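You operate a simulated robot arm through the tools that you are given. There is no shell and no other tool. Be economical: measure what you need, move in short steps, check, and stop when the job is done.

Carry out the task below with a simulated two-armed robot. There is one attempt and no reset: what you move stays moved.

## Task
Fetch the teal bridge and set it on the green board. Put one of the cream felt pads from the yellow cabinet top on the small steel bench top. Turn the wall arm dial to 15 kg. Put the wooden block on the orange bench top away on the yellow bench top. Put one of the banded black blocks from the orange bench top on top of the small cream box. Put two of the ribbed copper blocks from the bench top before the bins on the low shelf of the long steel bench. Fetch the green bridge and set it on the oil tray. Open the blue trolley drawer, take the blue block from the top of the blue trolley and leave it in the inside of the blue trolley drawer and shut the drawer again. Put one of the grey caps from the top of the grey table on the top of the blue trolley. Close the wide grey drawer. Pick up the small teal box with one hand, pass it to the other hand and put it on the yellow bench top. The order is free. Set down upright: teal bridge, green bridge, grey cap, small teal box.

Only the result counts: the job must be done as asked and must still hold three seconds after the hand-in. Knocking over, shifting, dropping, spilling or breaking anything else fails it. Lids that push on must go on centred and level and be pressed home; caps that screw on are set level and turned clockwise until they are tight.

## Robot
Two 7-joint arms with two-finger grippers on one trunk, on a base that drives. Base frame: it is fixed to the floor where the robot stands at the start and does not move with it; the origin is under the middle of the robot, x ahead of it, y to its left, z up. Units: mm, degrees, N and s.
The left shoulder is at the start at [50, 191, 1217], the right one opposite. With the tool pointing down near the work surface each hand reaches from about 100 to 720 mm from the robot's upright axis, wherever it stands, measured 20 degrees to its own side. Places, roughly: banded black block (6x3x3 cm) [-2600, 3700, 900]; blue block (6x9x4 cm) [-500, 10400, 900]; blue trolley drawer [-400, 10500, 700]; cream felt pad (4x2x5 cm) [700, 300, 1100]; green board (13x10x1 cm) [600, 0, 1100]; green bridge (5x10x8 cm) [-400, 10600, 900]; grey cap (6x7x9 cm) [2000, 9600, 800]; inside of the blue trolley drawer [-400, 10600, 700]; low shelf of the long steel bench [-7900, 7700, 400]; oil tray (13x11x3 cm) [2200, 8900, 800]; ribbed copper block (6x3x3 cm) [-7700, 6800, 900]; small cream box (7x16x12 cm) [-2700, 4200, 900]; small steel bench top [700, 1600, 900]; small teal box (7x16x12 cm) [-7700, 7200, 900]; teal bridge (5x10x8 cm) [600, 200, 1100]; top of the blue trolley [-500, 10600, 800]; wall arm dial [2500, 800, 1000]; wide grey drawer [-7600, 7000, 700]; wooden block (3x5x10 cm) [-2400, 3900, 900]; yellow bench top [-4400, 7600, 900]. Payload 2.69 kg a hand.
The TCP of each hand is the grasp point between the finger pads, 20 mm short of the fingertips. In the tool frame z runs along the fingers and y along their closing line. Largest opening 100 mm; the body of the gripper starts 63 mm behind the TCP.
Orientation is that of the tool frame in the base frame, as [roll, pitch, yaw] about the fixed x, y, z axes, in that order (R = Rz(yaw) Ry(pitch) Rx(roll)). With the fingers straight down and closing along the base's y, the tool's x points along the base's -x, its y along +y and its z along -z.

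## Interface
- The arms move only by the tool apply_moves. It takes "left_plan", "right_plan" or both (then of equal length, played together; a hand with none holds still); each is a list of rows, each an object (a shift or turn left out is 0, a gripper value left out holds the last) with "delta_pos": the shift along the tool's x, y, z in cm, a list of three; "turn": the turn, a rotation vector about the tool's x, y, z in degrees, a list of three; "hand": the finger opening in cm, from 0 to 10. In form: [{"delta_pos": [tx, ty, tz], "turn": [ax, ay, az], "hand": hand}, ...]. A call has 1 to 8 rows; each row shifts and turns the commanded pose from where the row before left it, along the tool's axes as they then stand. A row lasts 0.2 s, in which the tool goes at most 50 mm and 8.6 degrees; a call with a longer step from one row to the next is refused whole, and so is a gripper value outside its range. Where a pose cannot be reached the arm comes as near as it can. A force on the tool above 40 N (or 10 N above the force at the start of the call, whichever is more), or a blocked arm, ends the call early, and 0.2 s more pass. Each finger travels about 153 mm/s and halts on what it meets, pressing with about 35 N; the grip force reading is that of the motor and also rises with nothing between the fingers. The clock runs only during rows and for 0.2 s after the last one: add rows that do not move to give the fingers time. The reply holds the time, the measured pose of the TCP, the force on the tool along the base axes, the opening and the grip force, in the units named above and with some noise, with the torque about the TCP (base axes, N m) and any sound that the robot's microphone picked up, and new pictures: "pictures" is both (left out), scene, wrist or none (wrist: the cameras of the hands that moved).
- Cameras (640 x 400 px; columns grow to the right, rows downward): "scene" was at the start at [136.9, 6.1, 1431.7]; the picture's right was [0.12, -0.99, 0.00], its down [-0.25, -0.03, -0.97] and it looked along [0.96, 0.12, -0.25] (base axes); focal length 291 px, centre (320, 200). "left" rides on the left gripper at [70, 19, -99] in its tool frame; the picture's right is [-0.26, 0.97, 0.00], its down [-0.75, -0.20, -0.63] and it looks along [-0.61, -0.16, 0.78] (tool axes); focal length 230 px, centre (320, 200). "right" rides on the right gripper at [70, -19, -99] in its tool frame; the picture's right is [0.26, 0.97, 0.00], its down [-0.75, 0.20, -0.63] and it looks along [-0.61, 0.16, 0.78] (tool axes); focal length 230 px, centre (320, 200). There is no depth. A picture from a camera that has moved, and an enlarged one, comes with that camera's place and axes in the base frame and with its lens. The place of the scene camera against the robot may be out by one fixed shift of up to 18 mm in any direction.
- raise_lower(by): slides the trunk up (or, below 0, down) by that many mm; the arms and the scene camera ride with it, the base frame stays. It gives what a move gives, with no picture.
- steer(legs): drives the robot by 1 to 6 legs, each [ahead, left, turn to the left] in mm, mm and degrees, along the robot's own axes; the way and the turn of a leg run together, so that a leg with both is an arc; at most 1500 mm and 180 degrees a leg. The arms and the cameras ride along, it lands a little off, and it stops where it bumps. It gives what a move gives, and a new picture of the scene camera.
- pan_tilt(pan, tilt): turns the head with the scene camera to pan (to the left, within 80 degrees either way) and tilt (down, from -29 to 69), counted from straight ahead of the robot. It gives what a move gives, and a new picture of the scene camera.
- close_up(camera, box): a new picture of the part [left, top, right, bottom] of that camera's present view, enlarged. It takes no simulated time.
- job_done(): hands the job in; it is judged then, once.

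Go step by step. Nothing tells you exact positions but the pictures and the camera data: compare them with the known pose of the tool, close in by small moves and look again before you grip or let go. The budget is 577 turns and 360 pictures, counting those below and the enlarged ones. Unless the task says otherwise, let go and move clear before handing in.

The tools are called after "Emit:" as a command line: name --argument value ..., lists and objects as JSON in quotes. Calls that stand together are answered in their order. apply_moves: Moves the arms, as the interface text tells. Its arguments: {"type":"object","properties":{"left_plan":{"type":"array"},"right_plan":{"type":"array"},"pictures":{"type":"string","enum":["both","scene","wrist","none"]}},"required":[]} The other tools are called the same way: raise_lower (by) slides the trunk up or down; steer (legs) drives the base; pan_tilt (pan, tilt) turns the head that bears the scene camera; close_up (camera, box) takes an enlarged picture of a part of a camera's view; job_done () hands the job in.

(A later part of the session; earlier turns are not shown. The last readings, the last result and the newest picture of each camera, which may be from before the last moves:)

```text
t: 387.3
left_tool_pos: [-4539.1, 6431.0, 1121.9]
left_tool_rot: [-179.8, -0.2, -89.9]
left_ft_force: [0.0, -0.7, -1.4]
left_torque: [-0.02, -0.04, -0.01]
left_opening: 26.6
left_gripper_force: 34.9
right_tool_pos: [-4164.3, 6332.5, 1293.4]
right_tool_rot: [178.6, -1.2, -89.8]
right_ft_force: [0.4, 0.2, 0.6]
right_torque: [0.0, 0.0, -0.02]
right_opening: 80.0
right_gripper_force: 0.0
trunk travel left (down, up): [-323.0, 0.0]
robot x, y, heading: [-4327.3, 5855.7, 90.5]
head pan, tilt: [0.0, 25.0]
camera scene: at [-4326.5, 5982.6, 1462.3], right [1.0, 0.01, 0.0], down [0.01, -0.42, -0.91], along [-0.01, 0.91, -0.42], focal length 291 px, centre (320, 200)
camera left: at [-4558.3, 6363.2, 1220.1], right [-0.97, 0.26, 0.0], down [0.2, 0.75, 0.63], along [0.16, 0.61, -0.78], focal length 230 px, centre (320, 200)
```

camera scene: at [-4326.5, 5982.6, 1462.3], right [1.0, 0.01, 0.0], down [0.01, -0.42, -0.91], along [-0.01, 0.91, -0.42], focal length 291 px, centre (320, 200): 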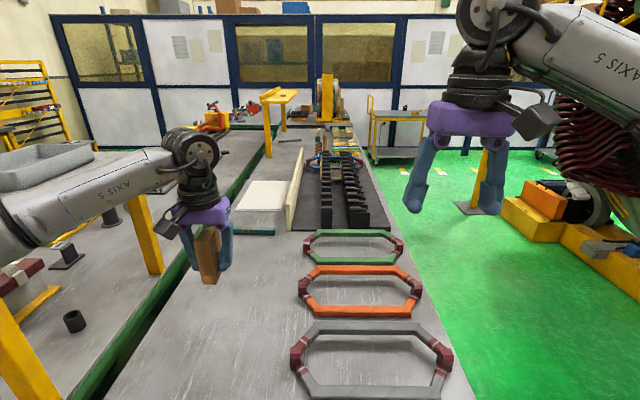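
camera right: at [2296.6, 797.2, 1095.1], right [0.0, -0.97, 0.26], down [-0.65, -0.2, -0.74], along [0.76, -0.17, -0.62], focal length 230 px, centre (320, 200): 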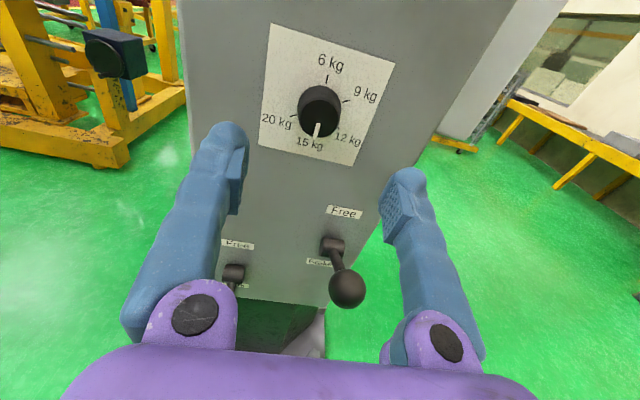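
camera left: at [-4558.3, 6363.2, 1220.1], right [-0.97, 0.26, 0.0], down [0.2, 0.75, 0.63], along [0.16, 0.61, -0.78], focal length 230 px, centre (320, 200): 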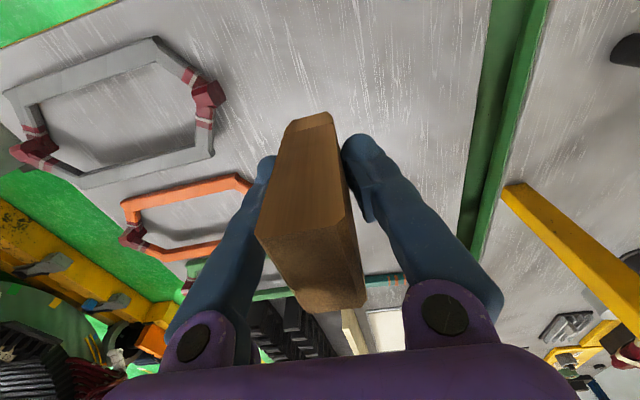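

Spot below is free. Lowering.

Emit:
apply_moves --left_plan '[{"delta_pos": [0, 0, 4.5]}, {"delta_pos": [0, 0, 4.5]}, {"delta_pos": [0, 0, 4.5]}, {"delta_pos": [0, 0, 3.5]}, {"delta_pos": [0, 0, 1]}, {"delta_pos": [0, 0, 1]}, {}]' --pictures "wrist"

```text
t: 388.9
left_tool_pos: [-4539.0, 6429.5, 931.0]
left_tool_rot: [-179.9, -0.3, -90.0]
left_ft_force: [-0.2, -0.4, -1.2]
left_torque: [-0.02, 0.03, -0.01]
left_opening: 26.8
left_gripper_force: 34.9
right_tool_pos: [-4164.3, 6333.0, 1292.5]
right_tool_rot: [178.6, -1.2, -89.8]
right_ft_force: [0.0, 0.1, -0.8]
right_torque: [0.01, -0.02, 0.01]
right_opening: 80.0
right_gripper_force: 0.0
trunk travel left (down, up): [-323.0, 0.0]
robot x, y, heading: [-4329.0, 5855.1, 91.1]
head pan, tilt: [0.0, 25.0]
camera left: at [-4557.6, 6361.7, 1029.9], right [-0.97, 0.26, 0.0], down [0.2, 0.75, 0.63], along [0.16, 0.6, -0.78], focal length 230 px, centre (320, 200)
```

left: 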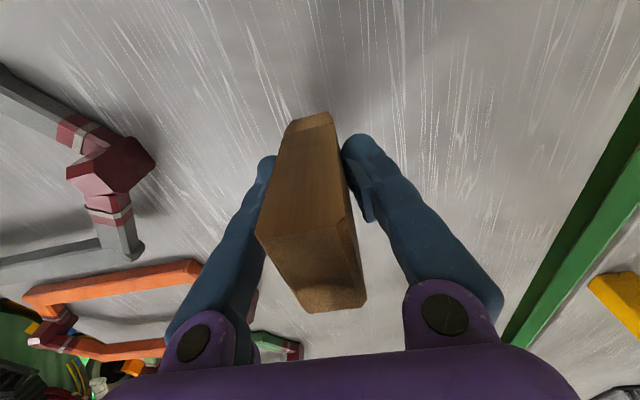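

Emit:
apply_moves --left_plan '[{"delta_pos": [0, 0, 0.6]}, {"delta_pos": [0, 0, 0.6]}, {"delta_pos": [0, 0, 0.6]}, {"delta_pos": [0, 0, 0.6]}, {"delta_pos": [0, 0, 0.6]}, {"delta_pos": [0, 0, 0.6]}, {"delta_pos": [0, 0, 0.6]}, {}]' --pictures "none"

```text
t: 390.7
left_tool_pos: [-4538.5, 6430.6, 893.8]
left_tool_rot: [-179.9, 0.4, -89.9]
left_ft_force: [-3.9, 2.9, 32.2]
left_torque: [0.04, 0.08, -0.02]
left_opening: 27.0
left_gripper_force: 35.4
right_tool_pos: [-4163.7, 6330.0, 1293.6]
right_tool_rot: [178.6, -1.0, -89.8]
right_ft_force: [-0.1, 0.0, -0.3]
right_torque: [-0.03, 0.01, 0.01]
right_opening: 80.1
right_gripper_force: 0.1
trunk travel left (down, up): [-323.0, 0.0]
robot x, y, heading: [-4327.3, 5859.7, 90.7]
head pan, tilt: [0.0, 25.0]
```

Contact at z ≈ 894. Release and lift.

Emit:
apply_moves --left_plan '[{"delta_pos": [0, 0, -0.3]}, {"hand": 4}, {"hand": 6}, {"hand": 6}, {"delta_pos": [0, 0, -4]}, {"delta_pos": [0, 0, -5]}, {"delta_pos": [0, 0, -5]}, {"delta_pos": [0, 0, -5]}]' --pictures "both"

```text
t: 392.5
left_tool_pos: [-4538.4, 6431.3, 1083.2]
left_tool_rot: [-179.9, -0.3, -90.0]
left_ft_force: [-0.4, 0.1, -0.5]
left_torque: [-0.02, 0.0, -0.01]
left_opening: 59.9
left_gripper_force: 0.1
right_tool_pos: [-4163.1, 6332.4, 1293.1]
right_tool_rot: [178.6, -1.0, -89.8]
right_ft_force: [0.0, 1.1, 0.4]
right_torque: [0.03, 0.01, 0.04]
right_opening: 80.2
right_gripper_force: 0.0
trunk travel left (down, up): [-323.0, 0.0]
robot x, y, heading: [-4332.3, 5855.6, 90.8]
head pan, tilt: [0.0, 25.0]
camera scene: at [-4326.3, 5982.4, 1462.2], right [1.0, 0.01, 0.0], down [0.01, -0.42, -0.91], along [-0.01, 0.91, -0.42], focal length 291 px, centre (320, 200)
camera left: at [-4557.9, 6362.4, 1181.6], right [-0.97, 0.26, 0.0], down [0.2, 0.75, 0.63], along [0.16, 0.6, -0.78], focal length 230 px, centre (320, 200)
```

scene: 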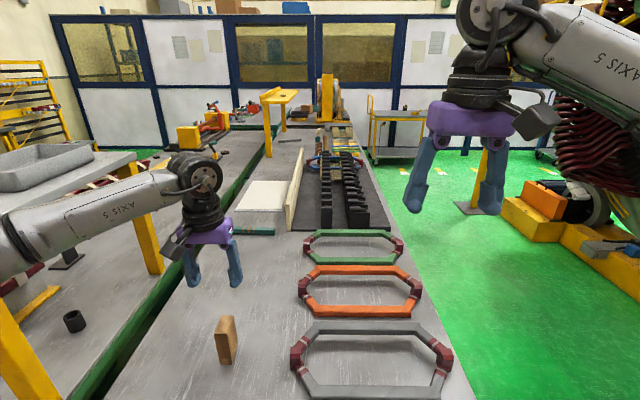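
left: 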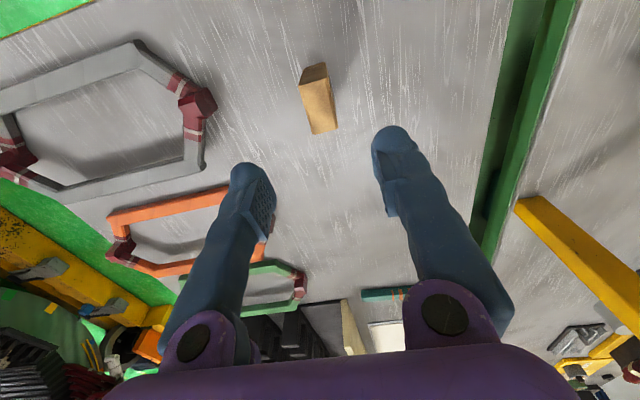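

Wooden block stands on the yellow bench. Next the west cluster: I retract, back up to the walkway, and head west.

Emit:
apply_moves --left_plan '[{"delta_pos": [0, 0, -4.5]}, {"delta_pos": [2, -2, -4]}, {"delta_pos": [3, -2, -3]}, {"delta_pos": [3, -2, -3]}, {"delta_pos": [3, 0, -3]}, {"delta_pos": [3, 0, 0]}]' --pictures "none"

Emit:
steer --legs '[[-520, 0, 0], [0, 0, 89], [1400, 0, 0], [900, 0, 0]]'

Emit:
pan_tilt --pan -45 --tilt 15

```text
t: 393.9
left_tool_pos: [-4480.6, 6291.5, 1257.1]
left_tool_rot: [-180.0, -0.2, -89.8]
left_ft_force: [0.4, -0.4, 0.3]
left_torque: [0.03, -0.02, 0.01]
left_opening: 60.0
left_gripper_force: 0.1
right_tool_pos: [-4164.0, 6332.0, 1293.1]
right_tool_rot: [178.6, -1.1, -89.8]
right_ft_force: [-0.1, 0.1, 0.6]
right_torque: [0.01, 0.0, 0.03]
right_opening: 80.2
right_gripper_force: 0.1
trunk travel left (down, up): [-323.0, 0.0]
robot x, y, heading: [-4327.1, 5859.4, 90.7]
head pan, tilt: [0.0, 25.0]
```

```text
t: 411.5
left_tool_pos: [-7044.3, 5162.9, 1257.4]
left_tool_rot: [-179.8, -0.3, 0.0]
left_ft_force: [0.5, 0.0, 0.5]
left_torque: [-0.01, -0.03, 0.0]
left_opening: 59.7
left_gripper_force: 0.1
right_tool_pos: [-7084.2, 5478.8, 1293.1]
right_tool_rot: [178.6, -1.2, 0.0]
right_ft_force: [-0.2, -0.4, -0.5]
right_torque: [0.01, -0.01, 0.02]
right_opening: 80.2
right_gripper_force: 0.0
trunk travel left (down, up): [-323.0, 0.0]
robot x, y, heading: [-6606.4, 5310.8, -179.3]
head pan, tilt: [0.0, 25.0]
camera scene: at [-6735.4, 5306.0, 1462.2], right [-0.01, 1.0, 0.0], down [0.42, 0.0, -0.91], along [-0.91, -0.01, -0.42], focal length 291 px, centre (320, 200)
```

scene: 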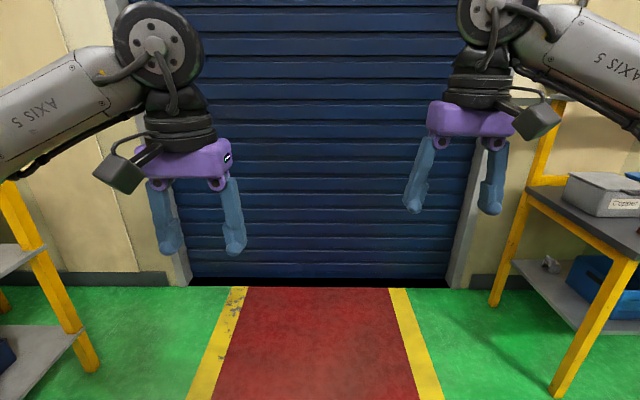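

```text
t: 412.7
left_tool_pos: [-7045.4, 5163.0, 1257.9]
left_tool_rot: [-179.8, -0.3, 0.0]
left_ft_force: [0.5, -0.5, -0.1]
left_torque: [-0.01, 0.0, -0.01]
left_opening: 60.1
left_gripper_force: 0.1
right_tool_pos: [-7084.2, 5478.7, 1292.4]
right_tool_rot: [178.6, -1.2, 0.2]
right_ft_force: [-0.3, 0.1, 0.2]
right_torque: [-0.02, 0.01, -0.01]
right_opening: 79.9
right_gripper_force: 0.0
trunk travel left (down, up): [-323.0, 0.0]
robot x, y, heading: [-6609.1, 5316.1, -179.2]
head pan, tilt: [-45.0, 15.0]
camera scene: at [-6710.1, 5372.3, 1478.5], right [0.7, 0.72, 0.0], down [0.19, -0.18, -0.97], along [-0.69, 0.67, -0.26], focal length 291 px, centre (320, 200)
```

scene: 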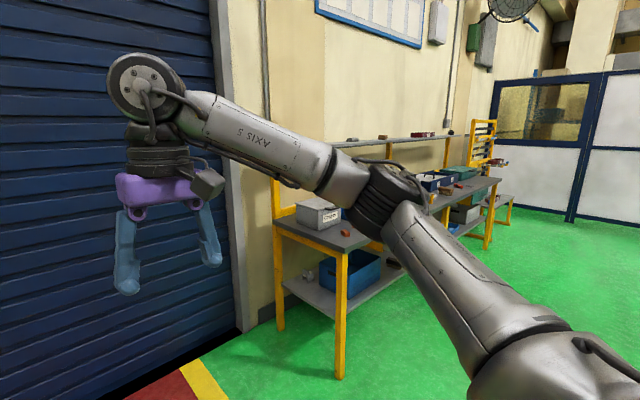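

The bench with bins is along the west wall (front edge x ≈ −7630). I strafe north in front of it.

Emit:
steer --legs '[[0, -1450, 0], [200, 0, 0]]'

Emit:
pan_tilt --pan 0 --tilt 32

```text
t: 426.6
left_tool_pos: [-7264.2, 6595.0, 1257.4]
left_tool_rot: [-179.8, -0.3, 0.4]
left_ft_force: [0.0, 0.5, -0.3]
left_torque: [0.0, 0.01, -0.01]
left_opening: 60.0
left_gripper_force: 0.0
right_tool_pos: [-7306.7, 6910.9, 1294.6]
right_tool_rot: [178.6, -1.1, 0.4]
right_ft_force: [-0.3, -0.5, 0.4]
right_torque: [0.04, 0.0, -0.01]
right_opening: 80.2
right_gripper_force: 0.0
trunk travel left (down, up): [-323.0, 0.0]
robot x, y, heading: [-6826.6, 6747.5, -179.1]
head pan, tilt: [-45.0, 15.0]
camera scene: at [-6931.4, 6806.2, 1478.5], right [0.7, 0.72, 0.0], down [0.19, -0.18, -0.97], along [-0.69, 0.67, -0.26], focal length 291 px, centre (320, 200)
```

scene: 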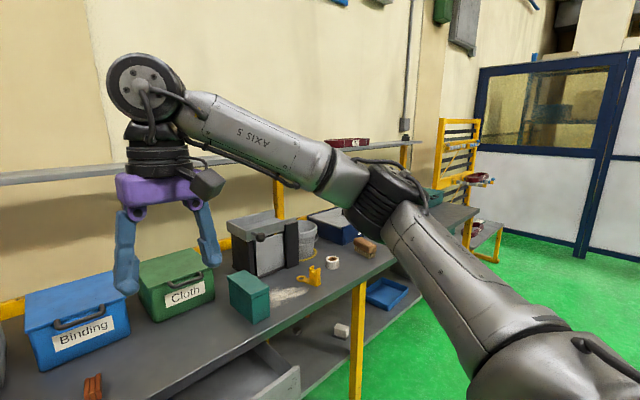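

```text
t: 427.8
left_tool_pos: [-7264.1, 6594.6, 1258.0]
left_tool_rot: [-179.8, -0.4, 0.5]
left_ft_force: [-0.4, 0.3, 0.0]
left_torque: [0.01, -0.01, 0.0]
left_opening: 60.1
left_gripper_force: 0.0
right_tool_pos: [-7305.6, 6910.1, 1292.7]
right_tool_rot: [178.6, -1.2, 0.4]
right_ft_force: [-0.4, -0.6, -0.1]
right_torque: [-0.02, 0.04, 0.0]
right_opening: 80.1
right_gripper_force: 0.0
trunk travel left (down, up): [-323.0, 0.0]
robot x, y, heading: [-6831.8, 6748.3, -179.0]
head pan, tilt: [0.0, 32.0]
camera scene: at [-6953.6, 6739.9, 1451.1], right [-0.02, 1.0, 0.0], down [0.53, 0.01, -0.85], along [-0.85, -0.01, -0.53], focal length 291 px, centre (320, 200)
```

scene: 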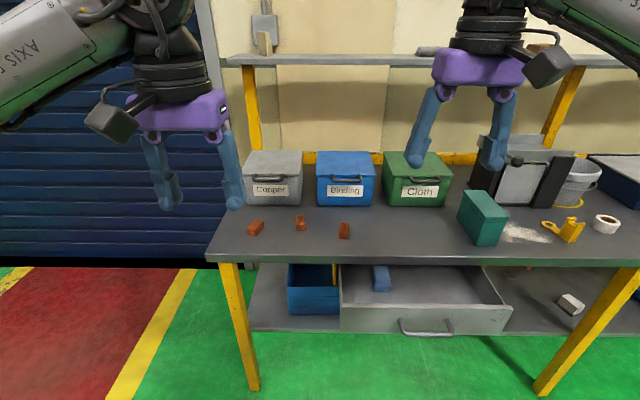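

I see three copper blocks, the bins, the teal box and the open wide grey drawer. I close the drawer first: shift, lower the trunk and tilt the right hand 45° forward with fingers closed.

Emit:
steer --legs '[[0, -110, 0]]'

Emit:
raise_lower --by -260

Emit:
apply_moves --right_plan '[{"turn": [0, -7.5, 0], "hand": 0}, {"turn": [0, -7.5, 0]}, {"turn": [0, -7.5, 0]}, {"turn": [0, -7.5, 0]}, {"turn": [0, -7.5, 0]}, {"turn": [0, -6.5, 0]}, {}]' --pictures "both"

```text
t: 429.4
left_tool_pos: [-7266.5, 6705.4, 1258.1]
left_tool_rot: [-179.9, -0.3, 0.4]
left_ft_force: [0.0, 0.2, -0.2]
left_torque: [0.0, -0.01, -0.01]
left_opening: 60.1
left_gripper_force: 0.0
right_tool_pos: [-7307.5, 7019.6, 1293.1]
right_tool_rot: [178.6, -1.2, 0.5]
right_ft_force: [-1.0, 0.7, 0.6]
right_torque: [-0.01, 0.01, -0.02]
right_opening: 79.8
right_gripper_force: 0.1
trunk travel left (down, up): [-323.0, 0.0]
robot x, y, heading: [-6829.8, 6854.6, -179.0]
head pan, tilt: [0.0, 32.0]
camera scene: at [-6955.4, 6849.3, 1451.1], right [-0.02, 1.0, 0.0], down [0.53, 0.01, -0.85], along [-0.85, -0.01, -0.53], focal length 291 px, centre (320, 200)
```

scene: 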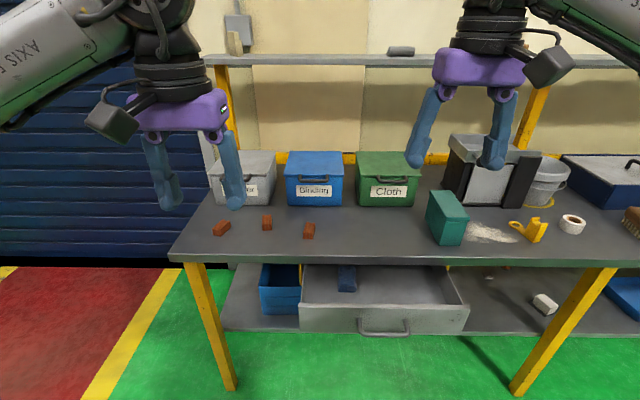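

```text
t: 432.0
left_tool_pos: [-7264.3, 6703.3, 998.7]
left_tool_rot: [-179.8, -0.3, 0.4]
left_ft_force: [-0.2, 0.4, -0.1]
left_torque: [-0.01, 0.02, -0.01]
left_opening: 60.0
left_gripper_force: 0.0
right_tool_pos: [-7307.9, 7019.0, 1031.6]
right_tool_rot: [178.6, -1.1, 0.5]
right_ft_force: [0.8, 0.2, -0.7]
right_torque: [0.01, 0.02, -0.02]
right_opening: 80.3
right_gripper_force: 0.1
trunk travel left (down, up): [-63.0, 260.0]
robot x, y, heading: [-6831.0, 6858.2, -179.1]
head pan, tilt: [0.0, 32.0]
```

```text
t: 433.6
left_tool_pos: [-7265.7, 6704.1, 997.9]
left_tool_rot: [-179.8, -0.3, 0.4]
left_ft_force: [-0.1, -0.6, 0.2]
left_torque: [-0.02, 0.0, 0.02]
left_opening: 60.0
left_gripper_force: 0.0
right_tool_pos: [-7308.1, 7019.8, 1033.7]
right_tool_rot: [178.1, 42.7, -0.9]
right_ft_force: [-0.8, -0.5, 0.6]
right_torque: [0.0, -0.01, 0.03]
right_opening: 0.0
right_gripper_force: 30.0
trunk travel left (down, up): [-63.0, 260.0]
robot x, y, heading: [-6829.6, 6854.4, -179.1]
head pan, tilt: [0.0, 32.0]
camera scene: at [-6955.4, 6849.2, 1191.1], right [-0.02, 1.0, 0.0], down [0.53, 0.01, -0.85], along [-0.85, -0.01, -0.53], focal length 291 px, centre (320, 200)
camera right: at [-7188.8, 7038.7, 1057.1], right [0.2, -0.97, -0.15], down [-0.12, -0.18, 0.98], along [-0.97, -0.17, -0.15], focal length 230 px, centre (320, 200)
```

scene: 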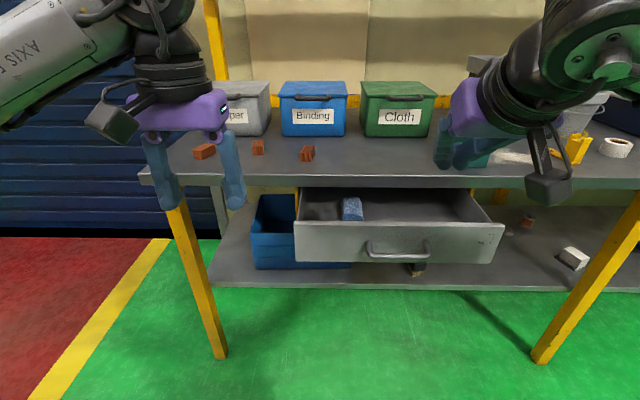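
right: 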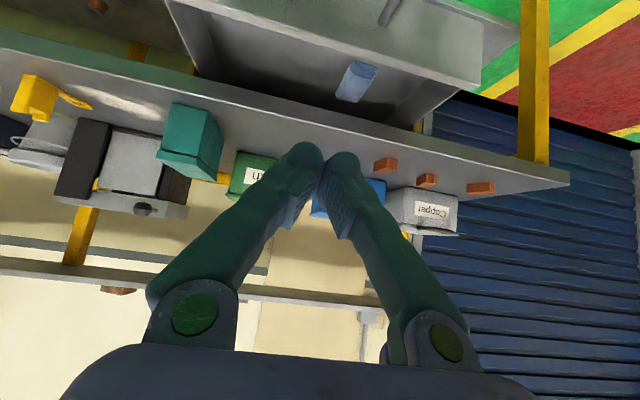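

Drawer front is at x ≈ −7454, z 695–810, y centre ≈ 7024. I bring the closed fingertips in front of its upper part.

Emit:
apply_moves --right_plan '[{"delta_pos": [1.43, 0, 3.96]}, {"delta_pos": [1.43, 0, 3.96]}, {"delta_pos": [1.43, 0, 3.96]}, {"delta_pos": [1.43, 0, 3.96]}, {"delta_pos": [1.43, 0, 3.96]}, {"delta_pos": [1.43, 0, 3.96]}, {}]' --pictures "both"

```text
t: 435.2
left_tool_pos: [-7265.4, 6705.3, 999.3]
left_tool_rot: [-179.7, -0.2, 0.3]
left_ft_force: [-0.3, -1.4, -0.6]
left_torque: [0.0, 0.0, -0.02]
left_opening: 59.9
left_gripper_force: 0.1
right_tool_pos: [-7406.6, 7013.5, 799.5]
right_tool_rot: [178.2, 42.9, -0.9]
right_ft_force: [-0.6, -0.2, -0.6]
right_torque: [0.02, 0.0, 0.0]
right_opening: 0.0
right_gripper_force: 29.4
trunk travel left (down, up): [-63.0, 260.0]
robot x, y, heading: [-6827.0, 6855.1, -179.0]
head pan, tilt: [0.0, 32.0]
camera scene: at [-6955.4, 6849.2, 1191.1], right [-0.02, 1.0, 0.0], down [0.53, 0.01, -0.85], along [-0.85, -0.01, -0.53], focal length 291 px, centre (320, 200)
camera right: at [-7288.3, 7032.7, 824.2], right [0.2, -0.97, -0.15], down [-0.12, -0.18, 0.98], along [-0.97, -0.17, -0.15], focal length 230 px, centre (320, 200)
```

scene: 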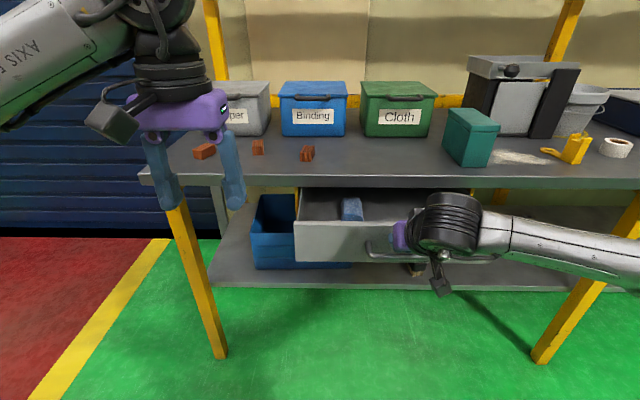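
right: 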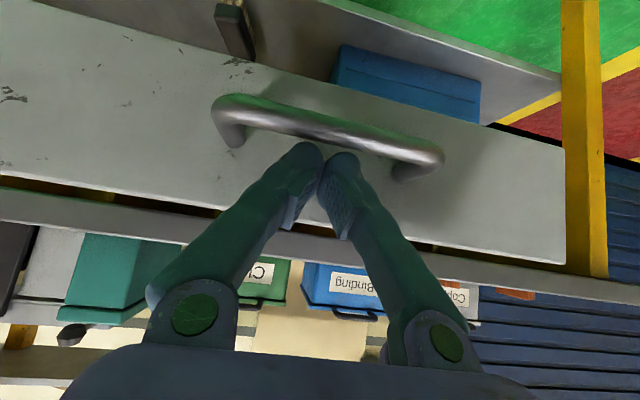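

Tips are just above the handle. I raise slightly and push straight in.

Emit:
apply_moves --right_plan '[{"delta_pos": [-0.8, 0, -0.9]}, {"delta_pos": [-1.47, 0, 1.36]}, {"delta_pos": [-1.47, 0, 1.36]}, {"delta_pos": [-1.47, 0, 1.36]}, {"delta_pos": [-1.47, 0, 1.36]}, {"delta_pos": [-1.47, 0, 1.36]}, {"delta_pos": [-1.1, 0, 1.02]}, {}]' --pictures "both"

```text
t: 437.0
left_tool_pos: [-7265.3, 6705.1, 998.5]
left_tool_rot: [-179.8, -0.4, 0.3]
left_ft_force: [-0.1, -0.6, 0.4]
left_torque: [0.0, -0.02, 0.04]
left_opening: 60.1
left_gripper_force: 0.1
right_tool_pos: [-7521.3, 7011.2, 813.7]
right_tool_rot: [178.2, 42.9, -0.8]
right_ft_force: [-0.4, 0.1, -0.8]
right_torque: [0.01, 0.0, 0.01]
right_opening: 0.1
right_gripper_force: 29.9
trunk travel left (down, up): [-63.0, 260.0]
robot x, y, heading: [-6830.1, 6856.0, -179.2]
head pan, tilt: [0.0, 32.0]
camera scene: at [-6955.4, 6849.2, 1191.1], right [-0.02, 1.0, 0.0], down [0.53, 0.01, -0.85], along [-0.85, -0.01, -0.53], focal length 291 px, centre (320, 200)
camera right: at [-7402.9, 7031.4, 837.3], right [0.2, -0.97, -0.15], down [-0.12, -0.18, 0.98], along [-0.97, -0.17, -0.15], focal length 230 px, centre (320, 200)
```

scene: 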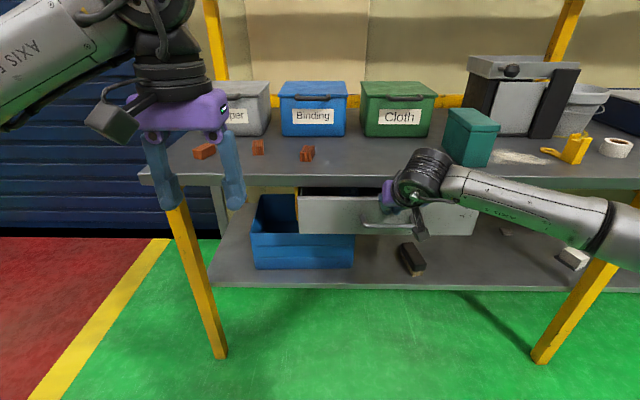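
right: 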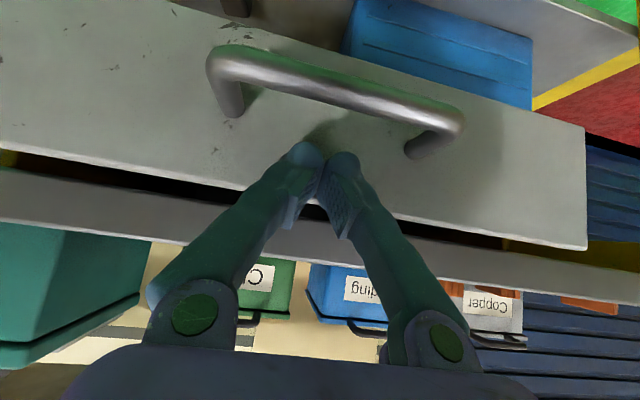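

It's moving. Continue pushing in smaller steps until it stops.

Emit:
apply_moves --right_plan '[{"delta_pos": [-0.73, 0, 0.68]}, {"delta_pos": [-0.73, 0, 0.68]}, {"delta_pos": [-0.73, 0, 0.68]}, {"delta_pos": [-0.73, 0, 0.68]}, {"delta_pos": [-0.73, 0, 0.68]}, {"delta_pos": [-0.73, 0, 0.68]}, {"delta_pos": [-0.73, 0, 0.68]}, {}]' --pictures "both"

```text
t: 438.6
left_tool_pos: [-7263.3, 6705.5, 999.5]
left_tool_rot: [-179.7, 0.0, 0.3]
left_ft_force: [0.5, 0.4, -0.2]
left_torque: [0.01, 0.0, -0.01]
left_opening: 60.0
left_gripper_force: 0.0
right_tool_pos: [-7581.8, 7009.9, 810.6]
right_tool_rot: [178.3, 42.1, -0.6]
right_ft_force: [18.6, 1.3, 5.7]
right_torque: [0.01, 0.08, -0.06]
right_opening: 6.0
right_gripper_force: 30.1
trunk travel left (down, up): [-63.0, 260.0]
robot x, y, heading: [-6829.6, 6856.8, -179.1]
head pan, tilt: [0.0, 32.0]
stopped in row 7 (right hand): the force on the tool passed its limit at 53 N (the readings are from after the stop); the commanded pose is now the measured one
camera scene: at [-6952.3, 6849.5, 1191.6], right [-0.01, 1.0, 0.0], down [0.53, 0.01, -0.85], along [-0.85, -0.01, -0.53], focal length 291 px, centre (320, 200)
camera right: at [-7462.9, 7030.3, 836.3], right [0.2, -0.97, -0.15], down [-0.13, -0.18, 0.97], along [-0.97, -0.17, -0.17], focal length 230 px, centre (320, 200)
```

scene: 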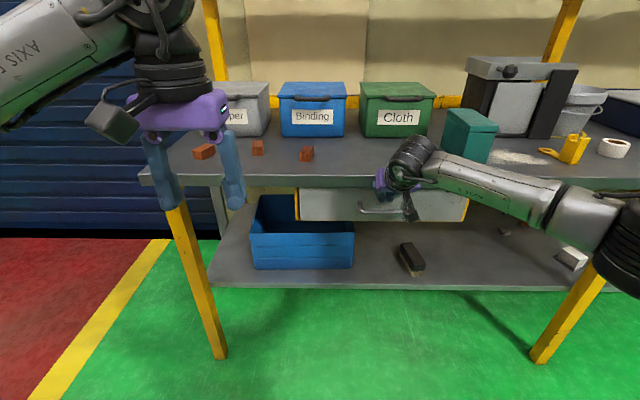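
right: 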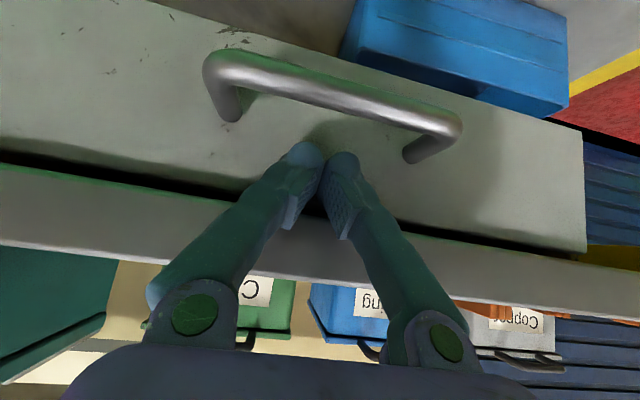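

Drawer hit its stop. I back away and check it.

Emit:
apply_moves --right_plan '[{"delta_pos": [3.0, 0, -2.7]}, {"delta_pos": [3.0, 0, -2.7]}, {"delta_pos": [3.0, 0, -2.7]}, {"delta_pos": [3.0, 0, -2.7]}, {"delta_pos": [-3, 0, -3.4]}, {"delta_pos": [-3, 0, -3.4]}, {"delta_pos": [-3, 0, -3.4]}]' --pictures "both"

Emit:
close_up --camera "scene" --box '[230, 160, 510, 300]'

```text
t: 440.2
left_tool_pos: [-7264.9, 6705.9, 998.0]
left_tool_rot: [-179.8, -0.3, 0.4]
left_ft_force: [0.7, -0.1, 0.6]
left_torque: [0.01, -0.04, 0.01]
left_opening: 60.1
left_gripper_force: 0.0
right_tool_pos: [-7420.1, 7015.7, 942.9]
right_tool_rot: [178.3, 42.0, -0.6]
right_ft_force: [0.1, -1.1, -0.1]
right_torque: [-0.01, 0.0, -0.05]
right_opening: 0.0
right_gripper_force: 29.4
trunk travel left (down, up): [-63.0, 260.0]
robot x, y, heading: [-6832.9, 6856.5, -179.1]
head pan, tilt: [0.0, 32.0]
camera scene: at [-6954.6, 6849.3, 1191.1], right [-0.02, 1.0, 0.0], down [0.53, 0.01, -0.85], along [-0.85, -0.01, -0.53], focal length 291 px, centre (320, 200)
camera right: at [-7301.9, 7034.4, 969.1], right [0.2, -0.97, -0.15], down [-0.13, -0.18, 0.97], along [-0.97, -0.17, -0.17], focal length 230 px, centre (320, 200)
```

scene: 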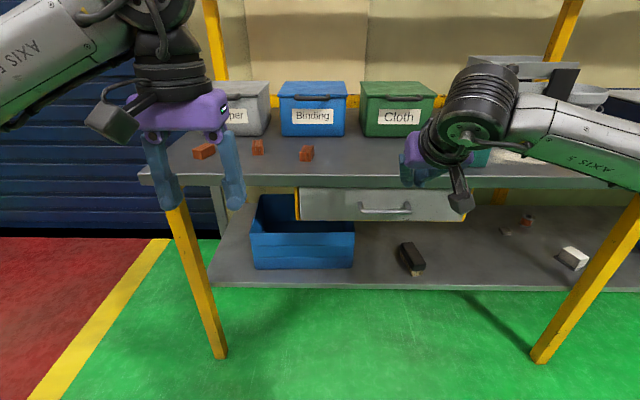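
right: 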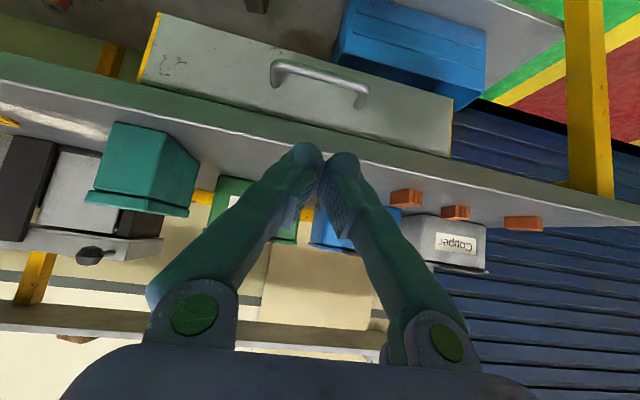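

```text
2.29 times, centred on (370, 230) of scene
camera zoom: at [-6954.6, 6849.3, 1191.1], right [-0.02, 1.0, 0.0], down [0.53, 0.01, -0.85], along [-0.85, -0.01, -0.53], focal length 666 px, centre (206, 131)
```

zoom: 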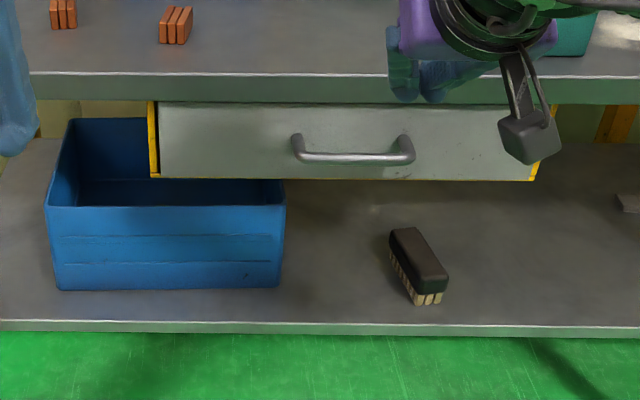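

Drawer is closed. I bring the right hand back up, then work on the copper blocks with the left hand tilted 45° so they can go onto the low shelf level.

Emit:
apply_moves --right_plan '[{"turn": [0, 7.2, 0]}, {"turn": [0, 7.2, 0]}, {"turn": [0, 7.2, 0]}, {"turn": [0, 7.2, 0]}, {"turn": [0, 7.2, 0]}, {"turn": [0, 7.2, 0]}, {"delta_pos": [3, 0, -4]}, {"delta_pos": [3, 0, -4]}]' --pictures "none"

Emit:
apply_moves --right_plan '[{"delta_pos": [4, 0, -3]}, {"delta_pos": [4, 0, -3]}, {"delta_pos": [4, 0, -3], "hand": 8}, {"delta_pos": [2, 0, -3], "hand": 8}, {}, {}, {}, {}]' --left_plan '[{"turn": [0, -7.5, 0], "hand": 8}, {"turn": [0, -7.5, 0]}, {"turn": [0, -7.5, 0]}, {"turn": [0, -7.5, 0]}, {"turn": [0, -7.5, 0]}, {"turn": [0, -7.5, 0]}, {"delta_pos": [-2, 0, -2]}, {"delta_pos": [-2, 0, -2]}]' --pictures "none"

```text
t: 442.0
left_tool_pos: [-7265.0, 6705.2, 998.5]
left_tool_rot: [-179.7, -0.2, 0.3]
left_ft_force: [-0.3, -0.3, 0.5]
left_torque: [0.01, 0.03, -0.01]
left_opening: 60.2
left_gripper_force: 0.1
right_tool_pos: [-7361.6, 7016.4, 1026.0]
right_tool_rot: [178.7, -1.1, 0.5]
right_ft_force: [-0.5, -0.2, 0.0]
right_torque: [0.02, 0.01, -0.02]
right_opening: 0.1
right_gripper_force: 30.1
trunk travel left (down, up): [-63.0, 260.0]
robot x, y, heading: [-6831.1, 6856.9, -179.0]
head pan, tilt: [0.0, 32.0]
```

```text
t: 443.8
left_tool_pos: [-7264.4, 6705.2, 1051.9]
left_tool_rot: [-179.8, 44.8, 0.5]
left_ft_force: [0.3, 0.2, 0.6]
left_torque: [0.01, -0.02, 0.0]
left_opening: 80.1
left_gripper_force: 0.0
right_tool_pos: [-7223.8, 7020.8, 1147.9]
right_tool_rot: [178.7, -1.1, 0.5]
right_ft_force: [-0.6, 0.6, 1.0]
right_torque: [0.0, 0.01, -0.01]
right_opening: 80.1
right_gripper_force: 0.1
trunk travel left (down, up): [-63.0, 260.0]
robot x, y, heading: [-6826.5, 6855.4, -179.2]
head pan, tilt: [0.0, 32.0]
```

Emit:
steer --legs '[[230, -60, 0]]'

Emit:
apply_moves --left_plan '[{"delta_pos": [0, 0, 1]}, {}]' --pictures "wrist"

```text
t: 445.6
left_tool_pos: [-7495.9, 6761.2, 1053.0]
left_tool_rot: [-179.8, 44.7, 0.5]
left_ft_force: [0.2, -0.3, 0.8]
left_torque: [-0.01, -0.01, 0.02]
left_opening: 80.0
left_gripper_force: 0.1
right_tool_pos: [-7454.8, 7078.0, 1147.0]
right_tool_rot: [178.7, -1.1, 0.4]
right_ft_force: [0.1, -0.4, 0.0]
right_torque: [0.01, -0.02, 0.04]
right_opening: 79.9
right_gripper_force: 0.0
trunk travel left (down, up): [-63.0, 260.0]
robot x, y, heading: [-7061.7, 6911.9, -179.0]
head pan, tilt: [0.0, 32.0]
camera scene: at [-7185.9, 6906.0, 1191.0], right [-0.02, 1.0, 0.0], down [0.53, 0.01, -0.85], along [-0.85, -0.01, -0.53], focal length 291 px, centre (320, 200)
```

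scene: 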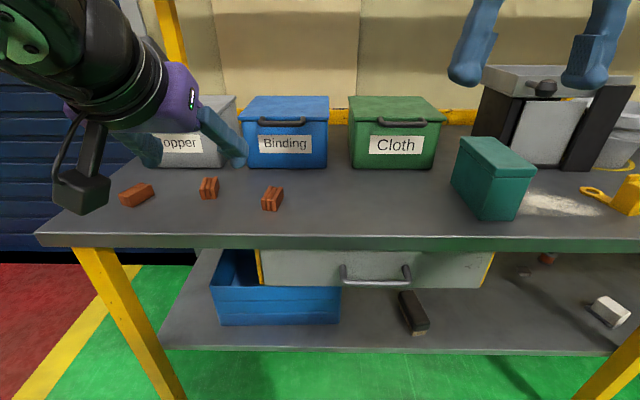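

```text
t: 446.2
left_tool_pos: [-7503.7, 6761.2, 1046.3]
left_tool_rot: [-179.9, 44.7, 0.6]
left_ft_force: [-0.1, -1.4, 0.0]
left_torque: [0.04, -0.01, -0.03]
left_opening: 79.9
left_gripper_force: 0.1
right_tool_pos: [-7453.6, 7077.0, 1147.9]
right_tool_rot: [178.7, -1.0, 0.5]
right_ft_force: [1.3, 0.0, 0.3]
right_torque: [-0.02, 0.01, 0.02]
right_opening: 80.1
right_gripper_force: 0.0
trunk travel left (down, up): [-63.0, 260.0]
robot x, y, heading: [-7056.2, 6914.5, -179.1]
head pan, tilt: [0.0, 32.0]
camera left: at [-7383.8, 6743.3, 1067.3], right [-0.18, -0.97, 0.18], down [-0.09, 0.2, 0.98], along [-0.98, 0.16, -0.12], focal length 230 px, centre (320, 200)
```

left: 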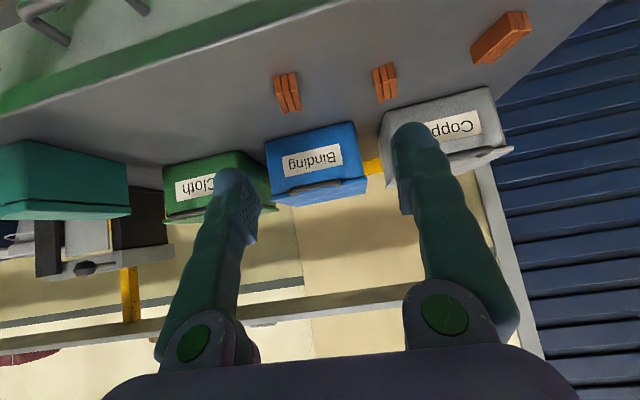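

Emit:
close_up --camera "left" --box '[250, 50, 420, 130]'

Emit:
close_up --camera "scene" --box '[180, 160, 310, 230]'

```text
3.76 times, centred on (335, 90) of left
camera zoom: at [-7383.8, 6743.3, 1067.3], right [-0.18, -0.97, 0.18], down [-0.09, 0.2, 0.98], along [-0.98, 0.16, -0.12], focal length 866 px, centre (264, 614)
```

zoom: 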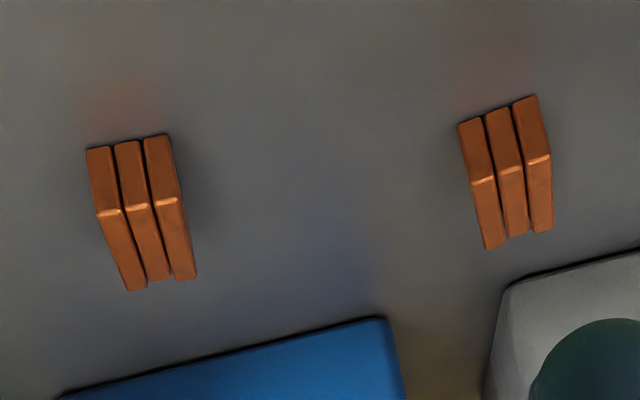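

```text
4.92 times, centred on (245, 195) of scene
camera zoom: at [-7185.3, 6905.9, 1191.1], right [-0.02, 1.0, 0.0], down [0.53, 0.01, -0.85], along [-0.85, -0.01, -0.53], focal length 1434 px, centre (689, 225)
```

zoom: 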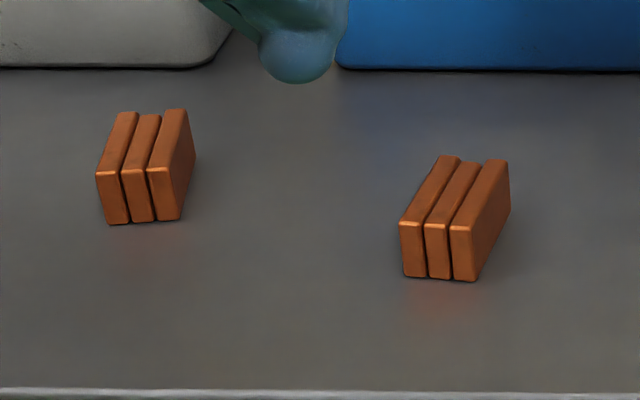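

Copper blocks: B3 ≈ (−7693, 6808), B2 ≈ (−7737, 6662), long axis roughly along x. I approach B3 along the tilted hand direction.

Emit:
apply_moves --left_plan '[{"delta_pos": [-0.2, -1.6, 4.5], "turn": [3, 0, 3]}, {"delta_pos": [-0.2, -1.6, 4.5], "turn": [3, 0, 3]}, {"delta_pos": [-0.2, -1.0, 4.5]}, {"delta_pos": [-0.2, 0, 4.5]}, {}]' --pictures "wrist"

```text
t: 447.4
left_tool_pos: [-7633.6, 6814.7, 924.9]
left_tool_rot: [-179.8, 44.8, -7.9]
left_ft_force: [-0.2, -0.9, 0.6]
left_torque: [0.03, 0.01, -0.01]
left_opening: 80.1
left_gripper_force: 0.0
right_tool_pos: [-7455.5, 7078.1, 1146.8]
right_tool_rot: [178.7, -1.1, 0.5]
right_ft_force: [-0.9, -0.1, -1.4]
right_torque: [-0.01, 0.02, 0.01]
right_opening: 80.1
right_gripper_force: 0.1
trunk travel left (down, up): [-63.0, 260.0]
robot x, y, heading: [-7057.1, 6917.3, -179.1]
head pan, tilt: [0.0, 32.0]
camera left: at [-7518.0, 6779.2, 945.3], right [-0.32, -0.93, 0.18], down [-0.06, 0.21, 0.98], along [-0.95, 0.3, -0.12], focal length 230 px, centre (320, 200)
```

left: 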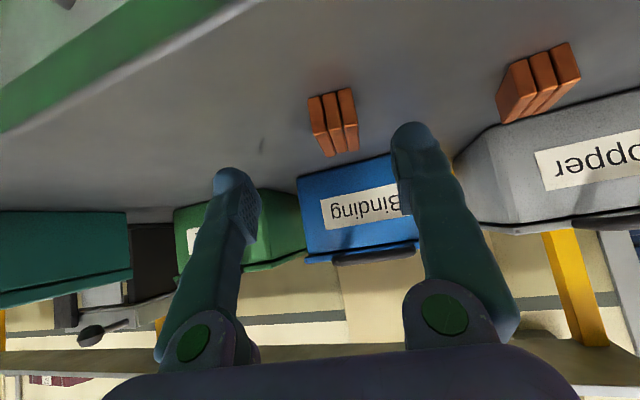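

Emit:
apply_moves --left_plan '[{"delta_pos": [0, 0.9, 3.0]}, {"delta_pos": [0, 0, 2.5]}, {"delta_pos": [0, 0, 0.7]}, {"delta_pos": [0, 0, 0.5]}, {"delta_pos": [0, 0, 0.5]}, {"delta_pos": [0, 0, 0.5]}, {}]' --pictures "wrist"

```text
t: 448.8
left_tool_pos: [-7685.0, 6815.2, 882.1]
left_tool_rot: [-179.6, 45.8, -8.0]
left_ft_force: [7.9, 1.3, 14.7]
left_torque: [-0.61, -0.02, 0.44]
left_opening: 81.3
left_gripper_force: 0.3
right_tool_pos: [-7453.3, 7076.8, 1148.3]
right_tool_rot: [178.6, -1.0, 0.4]
right_ft_force: [-0.1, 0.5, -1.1]
right_torque: [0.01, -0.01, 0.03]
right_opening: 79.7
right_gripper_force: 0.1
trunk travel left (down, up): [-63.0, 260.0]
robot x, y, heading: [-7057.4, 6912.6, -178.8]
head pan, tilt: [0.0, 32.0]
stopped in row 6 (left hand): the force on the tool passed its limit at 43 N (the readings are from after the stop); the commanded pose is now the measured one
camera left: at [-7570.0, 6779.4, 899.5], right [-0.32, -0.93, 0.18], down [-0.04, 0.2, 0.98], along [-0.95, 0.3, -0.1], focal length 230 px, centre (320, 200)
```

left: 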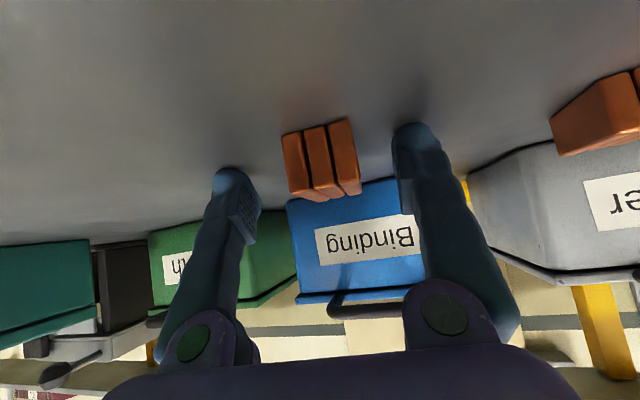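

Tips touch the bench (z ≈ 860). I raise 5 mm and close on the block.

Emit:
apply_moves --left_plan '[{"delta_pos": [-0.4, 0, -0.35]}, {"hand": 6}, {"hand": 4.5}, {"hand": 3.5}, {"hand": 2.7}, {"hand": 2.2}, {"hand": 2.2}, {}]' --pictures "wrist"

```text
t: 450.6
left_tool_pos: [-7685.8, 6816.6, 881.5]
left_tool_rot: [-179.6, 45.3, -8.0]
left_ft_force: [0.7, 1.4, 1.5]
left_torque: [-0.05, 0.09, -0.01]
left_opening: 29.2
left_gripper_force: 34.8
right_tool_pos: [-7454.5, 7077.8, 1148.3]
right_tool_rot: [178.6, -1.1, 0.6]
right_ft_force: [1.1, -1.0, -1.8]
right_torque: [0.0, -0.01, -0.03]
right_opening: 80.0
right_gripper_force: 0.2
trunk travel left (down, up): [-63.0, 260.0]
robot x, y, heading: [-7056.8, 6914.4, -178.9]
head pan, tilt: [0.0, 32.0]
camera left: at [-7570.8, 6779.2, 901.1], right [-0.32, -0.93, 0.18], down [-0.05, 0.2, 0.98], along [-0.95, 0.3, -0.11], focal length 230 px, centre (320, 200)
```

left: 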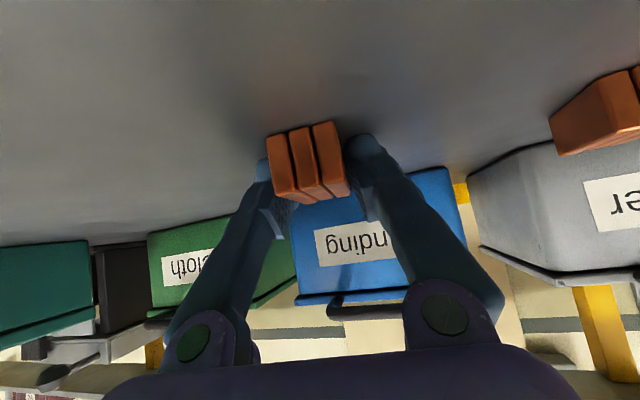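

Gripped. I lift, pull back clear of the bench, and strafe toward the free part of the low shelf.

Emit:
apply_moves --left_plan '[{"delta_pos": [-2.83, 0, -2.83]}, {"delta_pos": [-2.83, 0, -2.83]}, {"delta_pos": [3, 0, -3]}, {"delta_pos": [3, 0, -3]}, {"delta_pos": [3, 0, -3]}, {"delta_pos": [3, 0, -3]}, {"delta_pos": [3, 0, -3]}, {"delta_pos": [3, 0, -3]}]' --pictures "none"

Emit:
steer --legs '[[0, -450, 0]]'

Emit:
raise_lower --by -60

```text
t: 452.4
left_tool_pos: [-7438.0, 6779.7, 963.2]
left_tool_rot: [-179.7, 45.2, -8.0]
left_ft_force: [0.3, -0.3, -2.2]
left_torque: [0.01, 0.03, -0.01]
left_opening: 29.2
left_gripper_force: 35.0
left hand out of reach, approached as far as the arm can: row 8
right_tool_pos: [-7454.7, 7078.3, 1147.1]
right_tool_rot: [178.6, -1.0, 0.5]
right_ft_force: [-1.1, 0.8, 0.8]
right_torque: [0.0, 0.0, -0.01]
right_opening: 79.9
right_gripper_force: 0.0
trunk travel left (down, up): [-63.0, 260.0]
robot x, y, heading: [-7060.0, 6912.5, -179.1]
head pan, tilt: [0.0, 32.0]
```

```text
t: 456.8
left_tool_pos: [-7447.1, 7226.6, 962.4]
left_tool_rot: [-179.6, 45.2, -8.0]
left_ft_force: [-0.2, -0.2, -3.4]
left_torque: [-0.03, 0.01, -0.01]
left_opening: 28.8
left_gripper_force: 34.9
right_tool_pos: [-7461.6, 7525.5, 1147.5]
right_tool_rot: [178.7, -1.1, 0.4]
right_ft_force: [-0.3, -0.5, -0.2]
right_torque: [0.02, 0.02, 0.02]
right_opening: 79.8
right_gripper_force: 0.0
trunk travel left (down, up): [-63.0, 260.0]
robot x, y, heading: [-7068.8, 7359.1, -179.5]
head pan, tilt: [0.0, 32.0]
camera scene: at [-7192.2, 7352.7, 1191.1], right [-0.01, 1.0, 0.0], down [0.53, 0.01, -0.85], along [-0.85, -0.01, -0.53], focal length 291 px, centre (320, 200)
```

scene: 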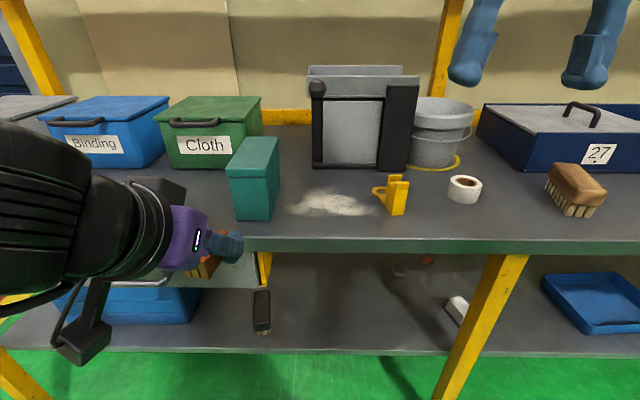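

```text
t: 457.8
left_tool_pos: [-7445.2, 7227.0, 903.8]
left_tool_rot: [-179.6, 45.2, -8.1]
left_ft_force: [-0.6, 0.3, -1.5]
left_torque: [0.01, 0.0, -0.04]
left_opening: 29.1
left_gripper_force: 35.4
right_tool_pos: [-7460.5, 7524.9, 1088.0]
right_tool_rot: [178.6, -1.1, 0.5]
right_ft_force: [0.2, 0.1, 0.9]
right_torque: [-0.01, -0.01, 0.0]
right_opening: 80.0
right_gripper_force: 0.0
trunk travel left (down, up): [-3.0, 320.0]
robot x, y, heading: [-7066.2, 7357.2, -179.3]
head pan, tilt: [0.0, 32.0]
```

Emit:
apply_moves --left_plan '[{"delta_pos": [2.46, -0.93, 3.2]}, {"delta_pos": [2.46, -0.93, 3.2]}, {"delta_pos": [2.46, -0.93, 3.2]}, {"delta_pos": [2.46, -0.93, 3.2]}, {"delta_pos": [2.46, -0.93, 3.2]}, {"delta_pos": [2.46, -0.93, 3.2]}, {"delta_pos": [2.46, -0.93, 3.2]}, {"delta_pos": [2.46, -0.93, 3.2]}]' --pictures "both"

```text
t: 459.6
left_tool_pos: [-7481.3, 7312.4, 583.7]
left_tool_rot: [-179.6, 45.2, -8.2]
left_ft_force: [0.4, 0.2, -2.3]
left_torque: [0.0, 0.02, -0.01]
left_opening: 29.0
left_gripper_force: 35.1
left hand out of reach, approached as far as the arm can: row 1
right_tool_pos: [-7462.7, 7524.8, 1088.5]
right_tool_rot: [178.7, -1.1, 0.4]
right_ft_force: [-0.5, -0.4, -0.3]
right_torque: [0.04, -0.03, 0.01]
right_opening: 79.8
right_gripper_force: 0.1
trunk travel left (down, up): [-3.0, 320.0]
robot x, y, heading: [-7064.0, 7358.4, -179.3]
head pan, tilt: [0.0, 32.0]
camera scene: at [-7192.2, 7352.8, 1131.1], right [-0.01, 1.0, 0.0], down [0.53, 0.01, -0.85], along [-0.85, -0.01, -0.53], focal length 291 px, centre (320, 200)
camera left: at [-7366.3, 7276.1, 603.4], right [-0.32, -0.93, 0.18], down [-0.05, 0.21, 0.98], along [-0.95, 0.3, -0.11], focal length 230 px, centre (320, 200)
```

scene: 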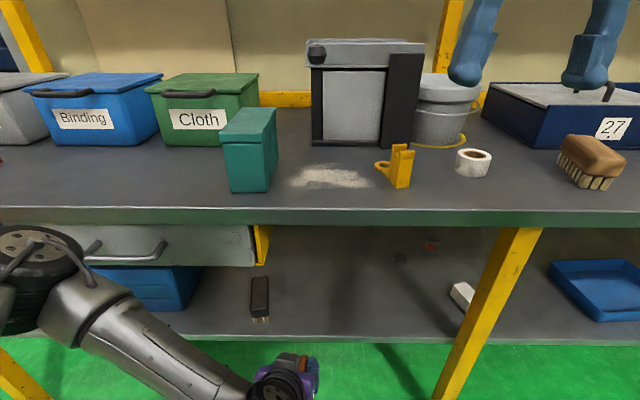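
left: 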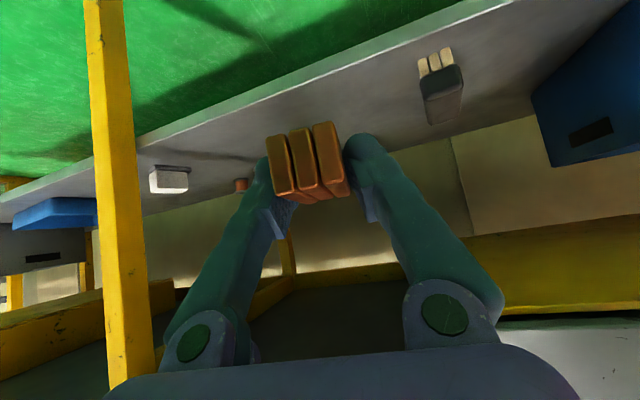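

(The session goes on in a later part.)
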